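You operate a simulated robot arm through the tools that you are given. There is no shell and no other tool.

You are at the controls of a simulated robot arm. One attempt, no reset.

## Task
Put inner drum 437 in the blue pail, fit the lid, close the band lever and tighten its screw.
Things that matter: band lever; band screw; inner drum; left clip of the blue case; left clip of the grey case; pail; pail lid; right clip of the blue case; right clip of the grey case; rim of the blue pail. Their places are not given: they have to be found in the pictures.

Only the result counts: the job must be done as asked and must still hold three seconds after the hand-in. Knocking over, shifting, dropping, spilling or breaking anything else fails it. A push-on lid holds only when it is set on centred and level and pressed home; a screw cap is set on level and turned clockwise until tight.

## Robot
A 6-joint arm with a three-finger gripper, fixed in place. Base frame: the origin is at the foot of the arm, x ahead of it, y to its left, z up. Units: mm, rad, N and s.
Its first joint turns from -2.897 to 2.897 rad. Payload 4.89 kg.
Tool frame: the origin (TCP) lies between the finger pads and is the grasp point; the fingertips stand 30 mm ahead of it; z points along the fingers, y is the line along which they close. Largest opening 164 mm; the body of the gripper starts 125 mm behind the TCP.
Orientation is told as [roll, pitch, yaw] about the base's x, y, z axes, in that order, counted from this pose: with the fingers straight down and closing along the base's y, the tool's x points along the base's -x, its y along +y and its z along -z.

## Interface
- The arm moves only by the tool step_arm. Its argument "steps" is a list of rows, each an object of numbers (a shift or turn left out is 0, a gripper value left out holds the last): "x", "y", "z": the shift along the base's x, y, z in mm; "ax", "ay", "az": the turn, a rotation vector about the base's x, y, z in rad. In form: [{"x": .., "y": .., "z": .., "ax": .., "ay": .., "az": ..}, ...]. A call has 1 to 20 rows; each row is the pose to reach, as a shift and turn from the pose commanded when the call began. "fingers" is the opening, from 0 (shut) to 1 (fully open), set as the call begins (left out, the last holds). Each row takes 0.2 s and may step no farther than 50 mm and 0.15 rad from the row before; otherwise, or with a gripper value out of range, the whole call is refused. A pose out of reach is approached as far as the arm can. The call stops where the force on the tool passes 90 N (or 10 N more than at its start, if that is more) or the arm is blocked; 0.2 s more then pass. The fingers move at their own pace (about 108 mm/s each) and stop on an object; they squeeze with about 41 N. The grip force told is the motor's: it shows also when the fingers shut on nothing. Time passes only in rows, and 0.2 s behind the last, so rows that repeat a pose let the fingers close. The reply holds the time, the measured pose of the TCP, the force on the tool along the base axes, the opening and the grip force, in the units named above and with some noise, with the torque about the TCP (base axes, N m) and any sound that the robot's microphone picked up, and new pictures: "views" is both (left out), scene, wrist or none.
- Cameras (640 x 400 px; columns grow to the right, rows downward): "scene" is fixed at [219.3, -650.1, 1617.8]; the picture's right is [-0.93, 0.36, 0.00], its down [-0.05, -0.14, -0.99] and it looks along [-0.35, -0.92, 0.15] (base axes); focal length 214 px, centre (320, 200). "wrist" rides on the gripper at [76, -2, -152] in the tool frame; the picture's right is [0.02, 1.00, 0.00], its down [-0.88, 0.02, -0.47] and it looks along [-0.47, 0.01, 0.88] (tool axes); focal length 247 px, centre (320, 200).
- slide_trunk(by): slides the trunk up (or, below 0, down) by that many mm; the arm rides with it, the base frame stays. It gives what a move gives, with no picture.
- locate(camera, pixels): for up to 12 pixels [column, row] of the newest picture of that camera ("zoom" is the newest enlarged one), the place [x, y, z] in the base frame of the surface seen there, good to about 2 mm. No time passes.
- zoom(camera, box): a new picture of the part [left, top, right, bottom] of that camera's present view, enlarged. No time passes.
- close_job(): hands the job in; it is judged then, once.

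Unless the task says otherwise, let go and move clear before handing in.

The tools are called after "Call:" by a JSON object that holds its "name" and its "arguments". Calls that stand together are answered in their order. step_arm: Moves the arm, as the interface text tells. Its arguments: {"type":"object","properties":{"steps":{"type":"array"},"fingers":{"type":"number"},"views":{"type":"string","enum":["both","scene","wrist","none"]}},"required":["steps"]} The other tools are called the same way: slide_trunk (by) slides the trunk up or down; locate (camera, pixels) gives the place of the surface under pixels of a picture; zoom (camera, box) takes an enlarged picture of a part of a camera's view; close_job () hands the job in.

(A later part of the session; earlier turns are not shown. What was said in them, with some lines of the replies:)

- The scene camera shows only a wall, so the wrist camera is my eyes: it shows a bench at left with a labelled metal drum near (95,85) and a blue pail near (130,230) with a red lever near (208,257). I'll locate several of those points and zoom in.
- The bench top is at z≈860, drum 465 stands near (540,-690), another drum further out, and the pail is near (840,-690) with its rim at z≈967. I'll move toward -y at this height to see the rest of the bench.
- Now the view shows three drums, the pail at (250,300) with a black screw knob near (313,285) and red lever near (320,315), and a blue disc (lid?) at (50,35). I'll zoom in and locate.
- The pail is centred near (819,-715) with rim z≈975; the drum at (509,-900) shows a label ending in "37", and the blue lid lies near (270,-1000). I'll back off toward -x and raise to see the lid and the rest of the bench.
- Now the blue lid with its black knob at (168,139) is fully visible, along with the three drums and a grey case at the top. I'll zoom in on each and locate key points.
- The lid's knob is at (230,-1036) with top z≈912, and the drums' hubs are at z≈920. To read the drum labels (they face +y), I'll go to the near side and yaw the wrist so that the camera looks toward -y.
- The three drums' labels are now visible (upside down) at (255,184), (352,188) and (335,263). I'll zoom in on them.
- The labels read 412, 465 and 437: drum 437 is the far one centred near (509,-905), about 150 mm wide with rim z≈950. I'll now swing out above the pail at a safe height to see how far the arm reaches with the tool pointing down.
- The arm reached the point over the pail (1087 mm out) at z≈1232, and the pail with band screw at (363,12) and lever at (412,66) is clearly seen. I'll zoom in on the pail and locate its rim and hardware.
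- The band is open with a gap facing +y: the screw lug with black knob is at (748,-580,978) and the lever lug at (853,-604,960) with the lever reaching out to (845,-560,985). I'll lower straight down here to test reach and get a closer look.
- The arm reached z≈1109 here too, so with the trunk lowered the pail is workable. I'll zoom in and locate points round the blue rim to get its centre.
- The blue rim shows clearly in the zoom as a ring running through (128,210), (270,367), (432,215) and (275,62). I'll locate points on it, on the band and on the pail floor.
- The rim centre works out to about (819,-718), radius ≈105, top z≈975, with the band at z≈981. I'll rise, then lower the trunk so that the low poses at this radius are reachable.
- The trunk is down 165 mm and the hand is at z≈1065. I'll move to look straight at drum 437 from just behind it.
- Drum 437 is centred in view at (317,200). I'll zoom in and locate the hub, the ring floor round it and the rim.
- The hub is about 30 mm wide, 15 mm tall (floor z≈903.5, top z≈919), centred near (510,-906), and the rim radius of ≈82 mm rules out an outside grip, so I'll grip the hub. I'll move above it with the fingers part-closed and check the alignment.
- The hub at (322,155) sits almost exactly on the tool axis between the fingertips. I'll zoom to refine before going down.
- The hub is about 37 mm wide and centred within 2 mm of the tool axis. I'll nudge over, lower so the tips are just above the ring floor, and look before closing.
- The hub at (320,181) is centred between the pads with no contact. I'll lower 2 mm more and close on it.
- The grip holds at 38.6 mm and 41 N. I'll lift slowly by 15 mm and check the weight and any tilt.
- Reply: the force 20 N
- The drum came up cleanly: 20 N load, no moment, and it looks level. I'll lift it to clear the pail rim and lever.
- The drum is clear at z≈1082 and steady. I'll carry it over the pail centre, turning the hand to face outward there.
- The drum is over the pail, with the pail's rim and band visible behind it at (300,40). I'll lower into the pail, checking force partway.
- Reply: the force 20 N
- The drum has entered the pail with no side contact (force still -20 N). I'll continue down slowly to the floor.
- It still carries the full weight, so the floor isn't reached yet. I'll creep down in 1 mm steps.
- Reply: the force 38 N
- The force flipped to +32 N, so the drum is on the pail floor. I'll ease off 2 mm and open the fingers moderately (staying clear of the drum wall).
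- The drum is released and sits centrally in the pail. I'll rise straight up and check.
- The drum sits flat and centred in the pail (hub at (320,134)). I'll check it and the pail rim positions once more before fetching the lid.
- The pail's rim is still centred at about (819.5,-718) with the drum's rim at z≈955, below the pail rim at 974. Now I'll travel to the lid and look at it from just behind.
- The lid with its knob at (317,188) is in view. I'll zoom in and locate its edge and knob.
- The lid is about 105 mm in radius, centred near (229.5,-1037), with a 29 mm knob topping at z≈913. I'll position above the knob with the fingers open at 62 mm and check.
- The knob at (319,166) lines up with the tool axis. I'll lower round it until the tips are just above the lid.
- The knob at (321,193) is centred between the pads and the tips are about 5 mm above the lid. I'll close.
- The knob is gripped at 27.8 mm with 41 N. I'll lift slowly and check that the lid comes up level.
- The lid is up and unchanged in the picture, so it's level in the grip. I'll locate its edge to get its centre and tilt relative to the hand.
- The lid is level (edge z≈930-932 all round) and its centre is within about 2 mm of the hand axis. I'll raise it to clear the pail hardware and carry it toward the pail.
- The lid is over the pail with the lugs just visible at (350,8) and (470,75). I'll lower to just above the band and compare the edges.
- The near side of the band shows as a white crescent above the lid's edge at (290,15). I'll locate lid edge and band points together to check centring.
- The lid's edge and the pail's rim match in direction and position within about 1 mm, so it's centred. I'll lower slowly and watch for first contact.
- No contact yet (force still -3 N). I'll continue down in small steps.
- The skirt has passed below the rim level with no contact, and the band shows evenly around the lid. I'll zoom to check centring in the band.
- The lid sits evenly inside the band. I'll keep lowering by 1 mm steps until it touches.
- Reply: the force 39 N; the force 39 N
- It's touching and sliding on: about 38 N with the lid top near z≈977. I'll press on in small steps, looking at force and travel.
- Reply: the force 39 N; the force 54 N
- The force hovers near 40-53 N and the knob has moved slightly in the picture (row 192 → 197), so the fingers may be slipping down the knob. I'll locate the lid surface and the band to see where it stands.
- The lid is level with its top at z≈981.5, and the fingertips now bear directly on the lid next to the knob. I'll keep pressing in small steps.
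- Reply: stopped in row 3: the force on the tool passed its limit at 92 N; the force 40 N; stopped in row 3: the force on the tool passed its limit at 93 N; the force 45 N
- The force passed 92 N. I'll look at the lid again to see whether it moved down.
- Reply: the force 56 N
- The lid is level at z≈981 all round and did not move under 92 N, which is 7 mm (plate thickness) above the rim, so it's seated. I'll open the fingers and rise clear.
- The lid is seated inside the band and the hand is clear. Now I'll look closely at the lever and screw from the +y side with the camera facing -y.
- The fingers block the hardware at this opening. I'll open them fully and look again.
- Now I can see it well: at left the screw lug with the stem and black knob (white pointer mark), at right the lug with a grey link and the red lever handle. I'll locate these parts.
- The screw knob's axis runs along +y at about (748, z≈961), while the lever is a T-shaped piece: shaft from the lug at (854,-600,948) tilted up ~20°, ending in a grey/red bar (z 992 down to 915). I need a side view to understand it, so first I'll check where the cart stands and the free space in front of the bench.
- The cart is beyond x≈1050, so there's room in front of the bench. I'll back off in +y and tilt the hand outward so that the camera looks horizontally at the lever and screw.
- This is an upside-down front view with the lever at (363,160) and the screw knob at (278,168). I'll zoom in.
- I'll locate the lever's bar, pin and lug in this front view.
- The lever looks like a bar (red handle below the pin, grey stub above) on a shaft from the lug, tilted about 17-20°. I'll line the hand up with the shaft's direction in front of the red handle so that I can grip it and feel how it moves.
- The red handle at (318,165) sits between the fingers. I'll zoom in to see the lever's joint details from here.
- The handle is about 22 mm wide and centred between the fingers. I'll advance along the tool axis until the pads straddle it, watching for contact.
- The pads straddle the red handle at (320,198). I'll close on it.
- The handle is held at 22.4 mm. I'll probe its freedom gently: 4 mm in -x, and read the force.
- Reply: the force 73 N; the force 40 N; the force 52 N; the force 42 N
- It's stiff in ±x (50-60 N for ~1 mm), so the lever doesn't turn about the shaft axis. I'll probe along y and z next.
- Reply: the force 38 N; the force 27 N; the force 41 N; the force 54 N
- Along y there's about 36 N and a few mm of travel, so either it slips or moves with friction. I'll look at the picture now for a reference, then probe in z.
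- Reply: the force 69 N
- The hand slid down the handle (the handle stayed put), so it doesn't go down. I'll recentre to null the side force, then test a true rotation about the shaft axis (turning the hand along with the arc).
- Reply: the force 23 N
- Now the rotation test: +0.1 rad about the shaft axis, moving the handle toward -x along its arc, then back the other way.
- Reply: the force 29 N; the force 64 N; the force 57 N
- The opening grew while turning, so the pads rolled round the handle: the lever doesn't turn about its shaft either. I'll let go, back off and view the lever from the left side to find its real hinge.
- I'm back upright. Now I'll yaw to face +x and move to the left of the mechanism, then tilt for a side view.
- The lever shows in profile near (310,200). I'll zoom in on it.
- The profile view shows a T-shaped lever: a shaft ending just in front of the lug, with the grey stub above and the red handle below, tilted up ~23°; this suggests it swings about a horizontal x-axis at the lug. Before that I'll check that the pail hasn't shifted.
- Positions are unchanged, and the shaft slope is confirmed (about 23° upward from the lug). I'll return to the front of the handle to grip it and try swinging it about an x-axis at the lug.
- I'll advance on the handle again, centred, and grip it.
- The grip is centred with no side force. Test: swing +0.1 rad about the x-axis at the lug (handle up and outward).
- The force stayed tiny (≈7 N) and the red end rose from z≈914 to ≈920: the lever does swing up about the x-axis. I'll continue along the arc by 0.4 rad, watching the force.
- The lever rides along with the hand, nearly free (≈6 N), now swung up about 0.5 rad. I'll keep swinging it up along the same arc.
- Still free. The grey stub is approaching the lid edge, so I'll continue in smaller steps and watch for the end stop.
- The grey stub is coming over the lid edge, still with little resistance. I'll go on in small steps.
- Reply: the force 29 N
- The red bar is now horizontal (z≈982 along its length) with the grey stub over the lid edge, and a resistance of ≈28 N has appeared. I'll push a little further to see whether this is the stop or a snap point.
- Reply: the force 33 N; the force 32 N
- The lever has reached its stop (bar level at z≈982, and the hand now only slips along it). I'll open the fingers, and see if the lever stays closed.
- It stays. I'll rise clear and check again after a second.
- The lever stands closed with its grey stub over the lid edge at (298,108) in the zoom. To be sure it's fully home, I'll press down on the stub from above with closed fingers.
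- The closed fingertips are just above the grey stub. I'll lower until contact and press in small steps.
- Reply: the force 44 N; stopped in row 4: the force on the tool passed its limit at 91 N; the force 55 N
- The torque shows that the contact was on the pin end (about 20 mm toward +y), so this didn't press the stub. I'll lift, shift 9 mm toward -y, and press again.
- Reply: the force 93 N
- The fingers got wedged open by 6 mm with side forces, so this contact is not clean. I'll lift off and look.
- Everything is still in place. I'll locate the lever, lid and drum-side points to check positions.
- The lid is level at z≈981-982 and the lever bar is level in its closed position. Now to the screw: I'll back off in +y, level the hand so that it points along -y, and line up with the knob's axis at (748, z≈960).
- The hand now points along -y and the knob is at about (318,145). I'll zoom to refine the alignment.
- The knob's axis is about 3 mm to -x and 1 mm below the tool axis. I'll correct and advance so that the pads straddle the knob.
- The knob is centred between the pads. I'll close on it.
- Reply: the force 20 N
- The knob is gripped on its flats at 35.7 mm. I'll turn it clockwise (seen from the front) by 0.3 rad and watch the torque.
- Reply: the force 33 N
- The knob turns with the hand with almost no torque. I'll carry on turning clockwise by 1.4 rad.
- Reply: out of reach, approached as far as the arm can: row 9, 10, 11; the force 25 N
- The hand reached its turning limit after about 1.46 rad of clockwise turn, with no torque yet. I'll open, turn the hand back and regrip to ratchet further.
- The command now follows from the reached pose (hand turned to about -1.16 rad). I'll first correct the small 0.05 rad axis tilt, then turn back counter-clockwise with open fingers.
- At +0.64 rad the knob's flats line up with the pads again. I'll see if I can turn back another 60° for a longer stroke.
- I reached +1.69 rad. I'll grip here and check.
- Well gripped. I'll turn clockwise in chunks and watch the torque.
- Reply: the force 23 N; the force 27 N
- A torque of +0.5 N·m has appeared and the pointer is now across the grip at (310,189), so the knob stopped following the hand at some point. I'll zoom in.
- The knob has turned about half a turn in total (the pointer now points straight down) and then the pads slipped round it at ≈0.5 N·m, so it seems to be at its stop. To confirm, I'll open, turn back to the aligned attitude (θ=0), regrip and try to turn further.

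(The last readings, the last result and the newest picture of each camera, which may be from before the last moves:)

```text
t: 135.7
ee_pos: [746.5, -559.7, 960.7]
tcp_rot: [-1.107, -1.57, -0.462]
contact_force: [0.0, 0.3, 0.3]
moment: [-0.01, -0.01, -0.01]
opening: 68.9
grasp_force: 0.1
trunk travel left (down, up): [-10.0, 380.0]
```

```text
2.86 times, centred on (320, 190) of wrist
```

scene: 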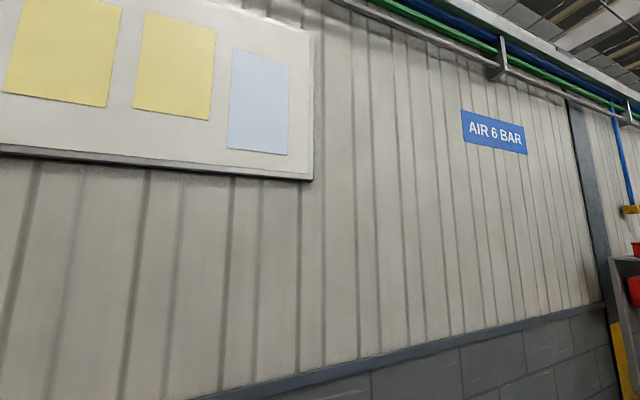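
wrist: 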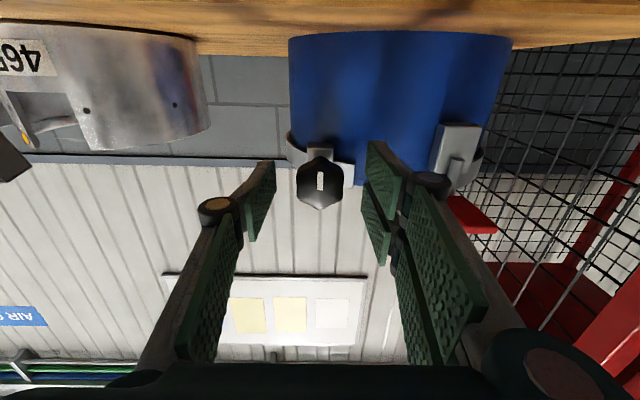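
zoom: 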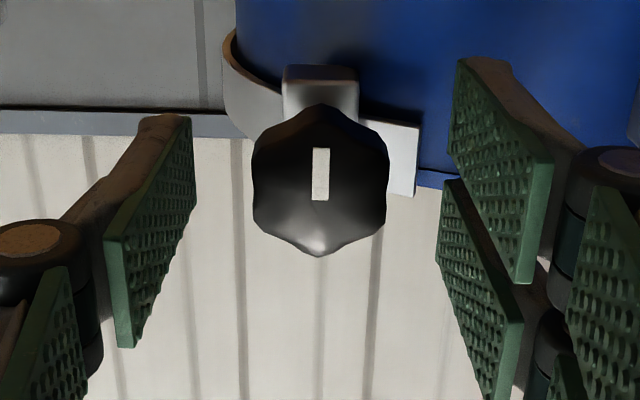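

The pointer points exactly down: a clean half-turn from the start. I'll regrip and try to turn 0.35 rad more, checking torque and pointer.

Call:
{"name": "step_arm", "arguments": {"steps": [{"ay": 0}, {"ay": 0}, {"ay": 0}], "fingers": 0, "views": "none"}}

Call:
{"name": "step_arm", "arguments": {"steps": [{"ay": -0.07}, {"ay": -0.14}, {"ay": -0.21}, {"ay": -0.28}, {"ay": -0.35}, {"ay": -0.35}], "views": "wrist"}}

Call:
{"name": "zoom", "arguments": {"camera": "wrist", "box": [250, 120, 390, 260]}}

```text
t: 136.5
ee_pos: [745.3, -558.9, 959.2]
tcp_rot: [-0.516, -1.568, -1.053]
contact_force: [-5.8, 0.8, -1.8]
moment: [0.07, 0.03, 0.14]
opening: 35.6
grasp_force: 44.6
trunk travel left (down, up): [-10.0, 380.0]
```

```text
t: 137.9
ee_pos: [746.2, -558.7, 960.7]
tcp_rot: [1.567, -1.222, -3.139]
contact_force: [-4.2, -6.0, 0.5]
moment: [-0.14, 0.62, 0.04]
opening: 35.6
grasp_force: 45.1
trunk travel left (down, up): [-10.0, 380.0]
```

wrist: 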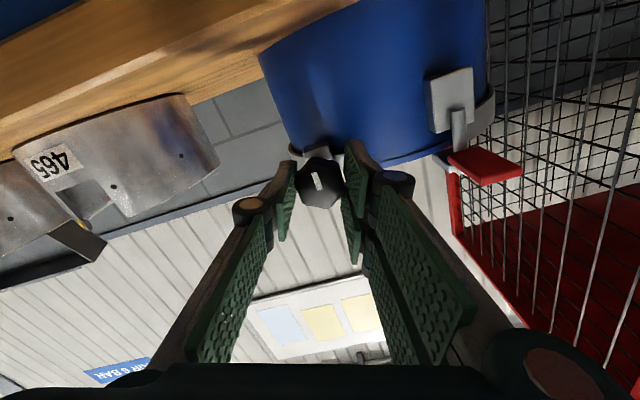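

```text
2.86 times, centred on (320, 190) of wrist
```

zoom: 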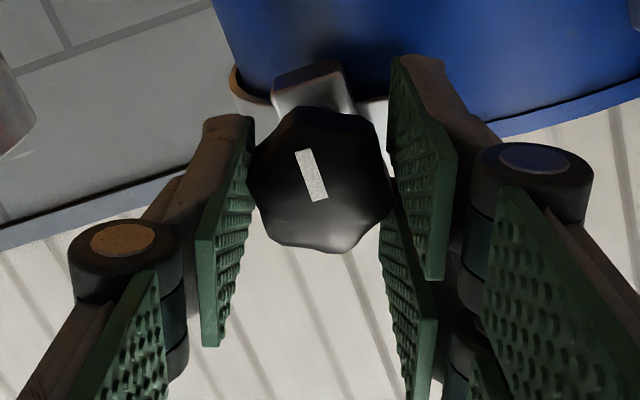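

The hand turned but the pointer stayed pointing straight down (0.62 N·m, pads slipping), so the screw is tight at its stop. I'll let go and back off along +y.

Call:
{"name": "step_arm", "arguments": {"steps": [{"ay": 0}, {"ay": 0}, {"y": 25}, {"y": 60}, {"y": 95}, {"y": 110, "ay": 0.14}, {"y": 110, "ay": 0.28}, {"y": 110, "ay": 0.35}], "fingers": 0.42, "views": "wrist"}}

Call:
{"name": "zoom", "arguments": {"camera": "wrist", "box": [280, 30, 480, 200]}}

```text
t: 139.7
ee_pos: [746.6, -449.4, 959.9]
tcp_rot: [-1.106, -1.567, -0.461]
contact_force: [-1.0, -0.1, 0.2]
moment: [0.01, -0.01, 0.02]
opening: 68.9
grasp_force: 0.0
trunk travel left (down, up): [-10.0, 380.0]
```

wrist: 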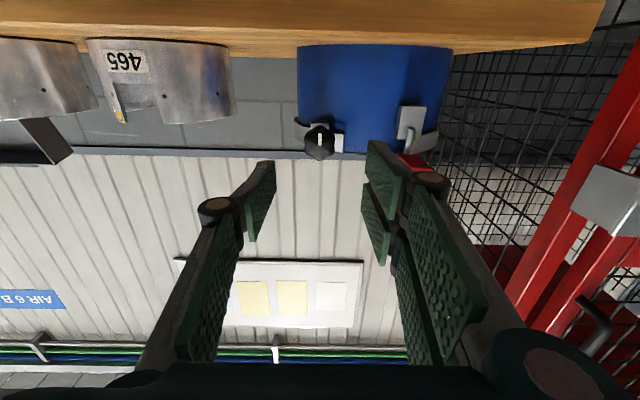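

```text
2.35 times, centred on (380, 115) of wrist
```

zoom: 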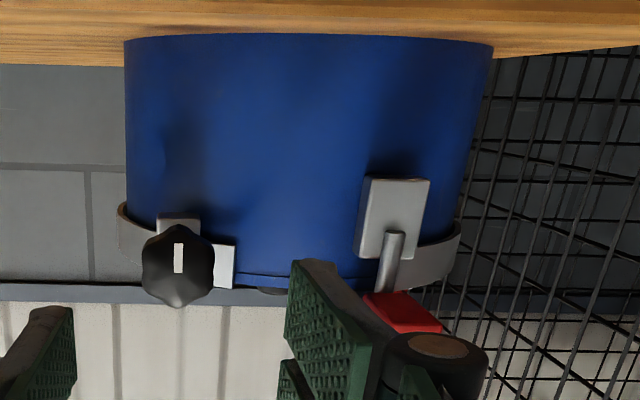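

The screw's pointer is straight down and the lever's shaft is upright. I'd like a level close-up of the lid/rim joint in the band's gap, so I'll tilt the hand back a little for a horizontal view.

Call:
{"name": "step_arm", "arguments": {"steps": [{"x": 13, "z": 4, "ax": 0.12}, {"x": 26, "z": 8, "ax": 0.24}, {"x": 40, "z": 12, "ax": 0.36}, {"x": 56, "z": 16, "ax": 0.49}, {"x": 56, "y": -25, "z": 16, "ax": 0.49}, {"x": 56, "y": -45, "z": 16, "ax": 0.49}, {"x": 56, "y": -45, "z": 16, "ax": 0.49}], "fingers": 1, "views": "wrist"}}

Call:
{"name": "zoom", "arguments": {"camera": "wrist", "box": [240, 130, 400, 230]}}

```text
t: 141.3
ee_pos: [802.1, -493.8, 976.7]
tcp_rot: [-0.001, -1.082, -1.57]
contact_force: [0.1, 0.5, 0.4]
moment: [0.0, -0.01, -0.02]
opening: 164.2
grasp_force: 0.0
trunk travel left (down, up): [-10.0, 380.0]
```

wrist: 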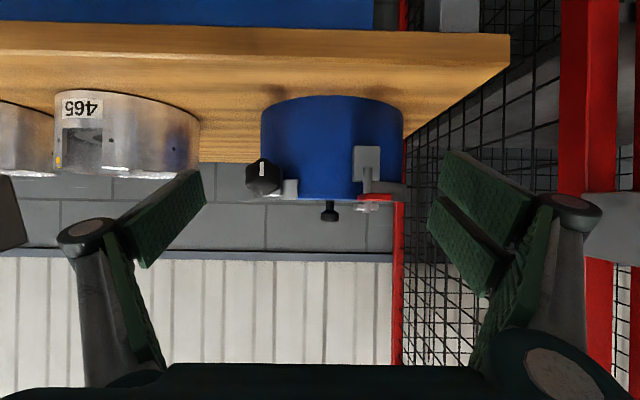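

```text
4.00 times, centred on (320, 180) of wrist
```

zoom: 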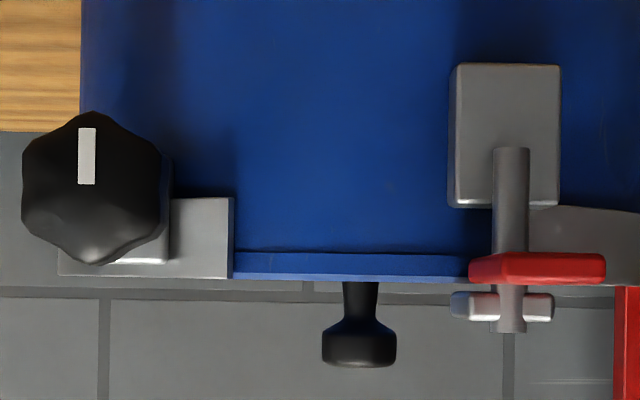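

The level view shows the lid plate resting directly on the rim (no gap), the lever's shaft upright with its stub over the lid, and the screw pointer down at its stop. I'll now withdraw well clear.

Call:
{"name": "step_arm", "arguments": {"steps": [{"y": 30}, {"y": 60, "z": 10}, {"y": 90, "z": 30, "ax": 0.13}, {"y": 110, "z": 60, "ax": 0.26}, {"y": 120, "z": 90, "ax": 0.39}, {"y": 120, "z": 120, "ax": 0.52}, {"y": 120, "z": 150, "ax": 0.65}, {"y": 120, "z": 175, "ax": 0.78}, {"y": 120, "z": 190, "ax": 0.91}, {"y": 120, "z": 200, "ax": 1.04}, {"y": 120, "z": 200, "ax": 1.08}], "views": "wrist"}}

Call:
{"name": "zoom", "arguments": {"camera": "wrist", "box": [220, 130, 440, 330]}}

```text
t: 143.7
ee_pos: [802.4, -373.5, 1176.8]
tcp_rot: [0.001, 0.002, -1.57]
contact_force: [0.1, 0.4, -0.2]
moment: [-0.1, -0.02, 0.03]
opening: 163.9
grasp_force: 0.1
trunk travel left (down, up): [-10.0, 380.0]
```

wrist: 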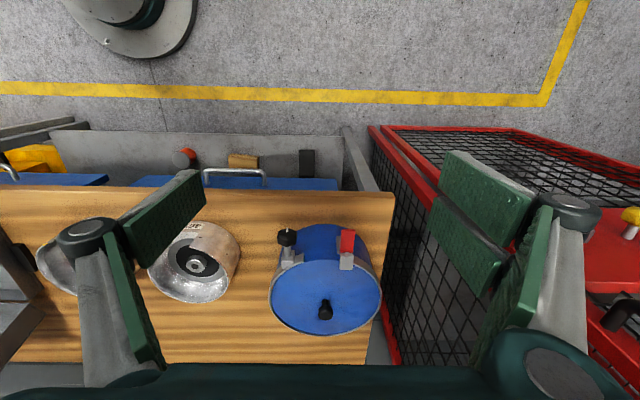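

```text
2.00 times, centred on (330, 230) of wrist
```

zoom: 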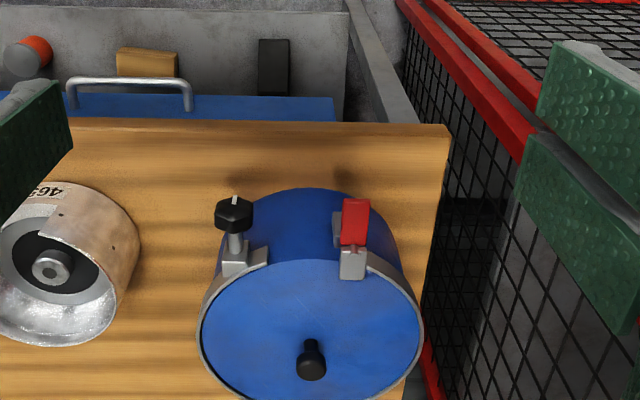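

The hand is clear and everything stands as set. One last check of the lever and lid heights before handing in.

Call:
{"name": "locate", "arguments": {"camera": "zoom", "pixels": [[355, 212], [354, 232], [353, 265], [312, 365], [230, 330], [395, 330], [310, 290], [310, 390], [235, 215], [50, 265], [204, 325], [417, 325]]}}

```text
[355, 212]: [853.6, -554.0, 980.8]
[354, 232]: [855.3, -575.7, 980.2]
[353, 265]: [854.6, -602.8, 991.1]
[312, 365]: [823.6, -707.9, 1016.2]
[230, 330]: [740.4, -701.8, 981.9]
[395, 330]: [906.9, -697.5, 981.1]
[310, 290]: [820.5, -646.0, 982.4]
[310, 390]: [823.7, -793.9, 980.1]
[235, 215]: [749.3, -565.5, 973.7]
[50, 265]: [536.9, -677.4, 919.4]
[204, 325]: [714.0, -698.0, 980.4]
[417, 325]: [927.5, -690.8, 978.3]
```

The lid is level at z≈980-982, the lever bar is level and closed, the screw is tight, and drum 465 has not moved. The hand is clear, so I'm handing in.

Call:
{"name": "close_job", "arguments": {}}

```text
The job is handed in.
```

I handed the job in with drum 437 in the blue pail, the lid on, the band lever closed and the screw tight. I don't have the verdict yet.

- **Drum 437:** I read its label before picking it up. It sits flat near the middle of the pail, with its rim about 20 mm below the pail rim.
- **Lid:** It is centred and level, resting directly on the pail rim. I pressed it with about 92 N and it did not move any further. I heard no click, so I judged it seated from its height and the lack of a gap.
- **Band lever:** It swings up about a horizontal hinge at its lug. I took it to its stop, where the shaft is upright and the grey stub sits over the lid edge. It stayed there for the 40 seconds until I handed in.
- **Band screw:** I turned the knob clockwise half a turn until it stopped. A second try only slipped the fingers round the knob at about 0.6 N·m.

The pail stayed in place. Drum 465 was where it started when I checked at the end, and I did not handle drum 412 or the cases. The hand was open and well clear at hand-in.
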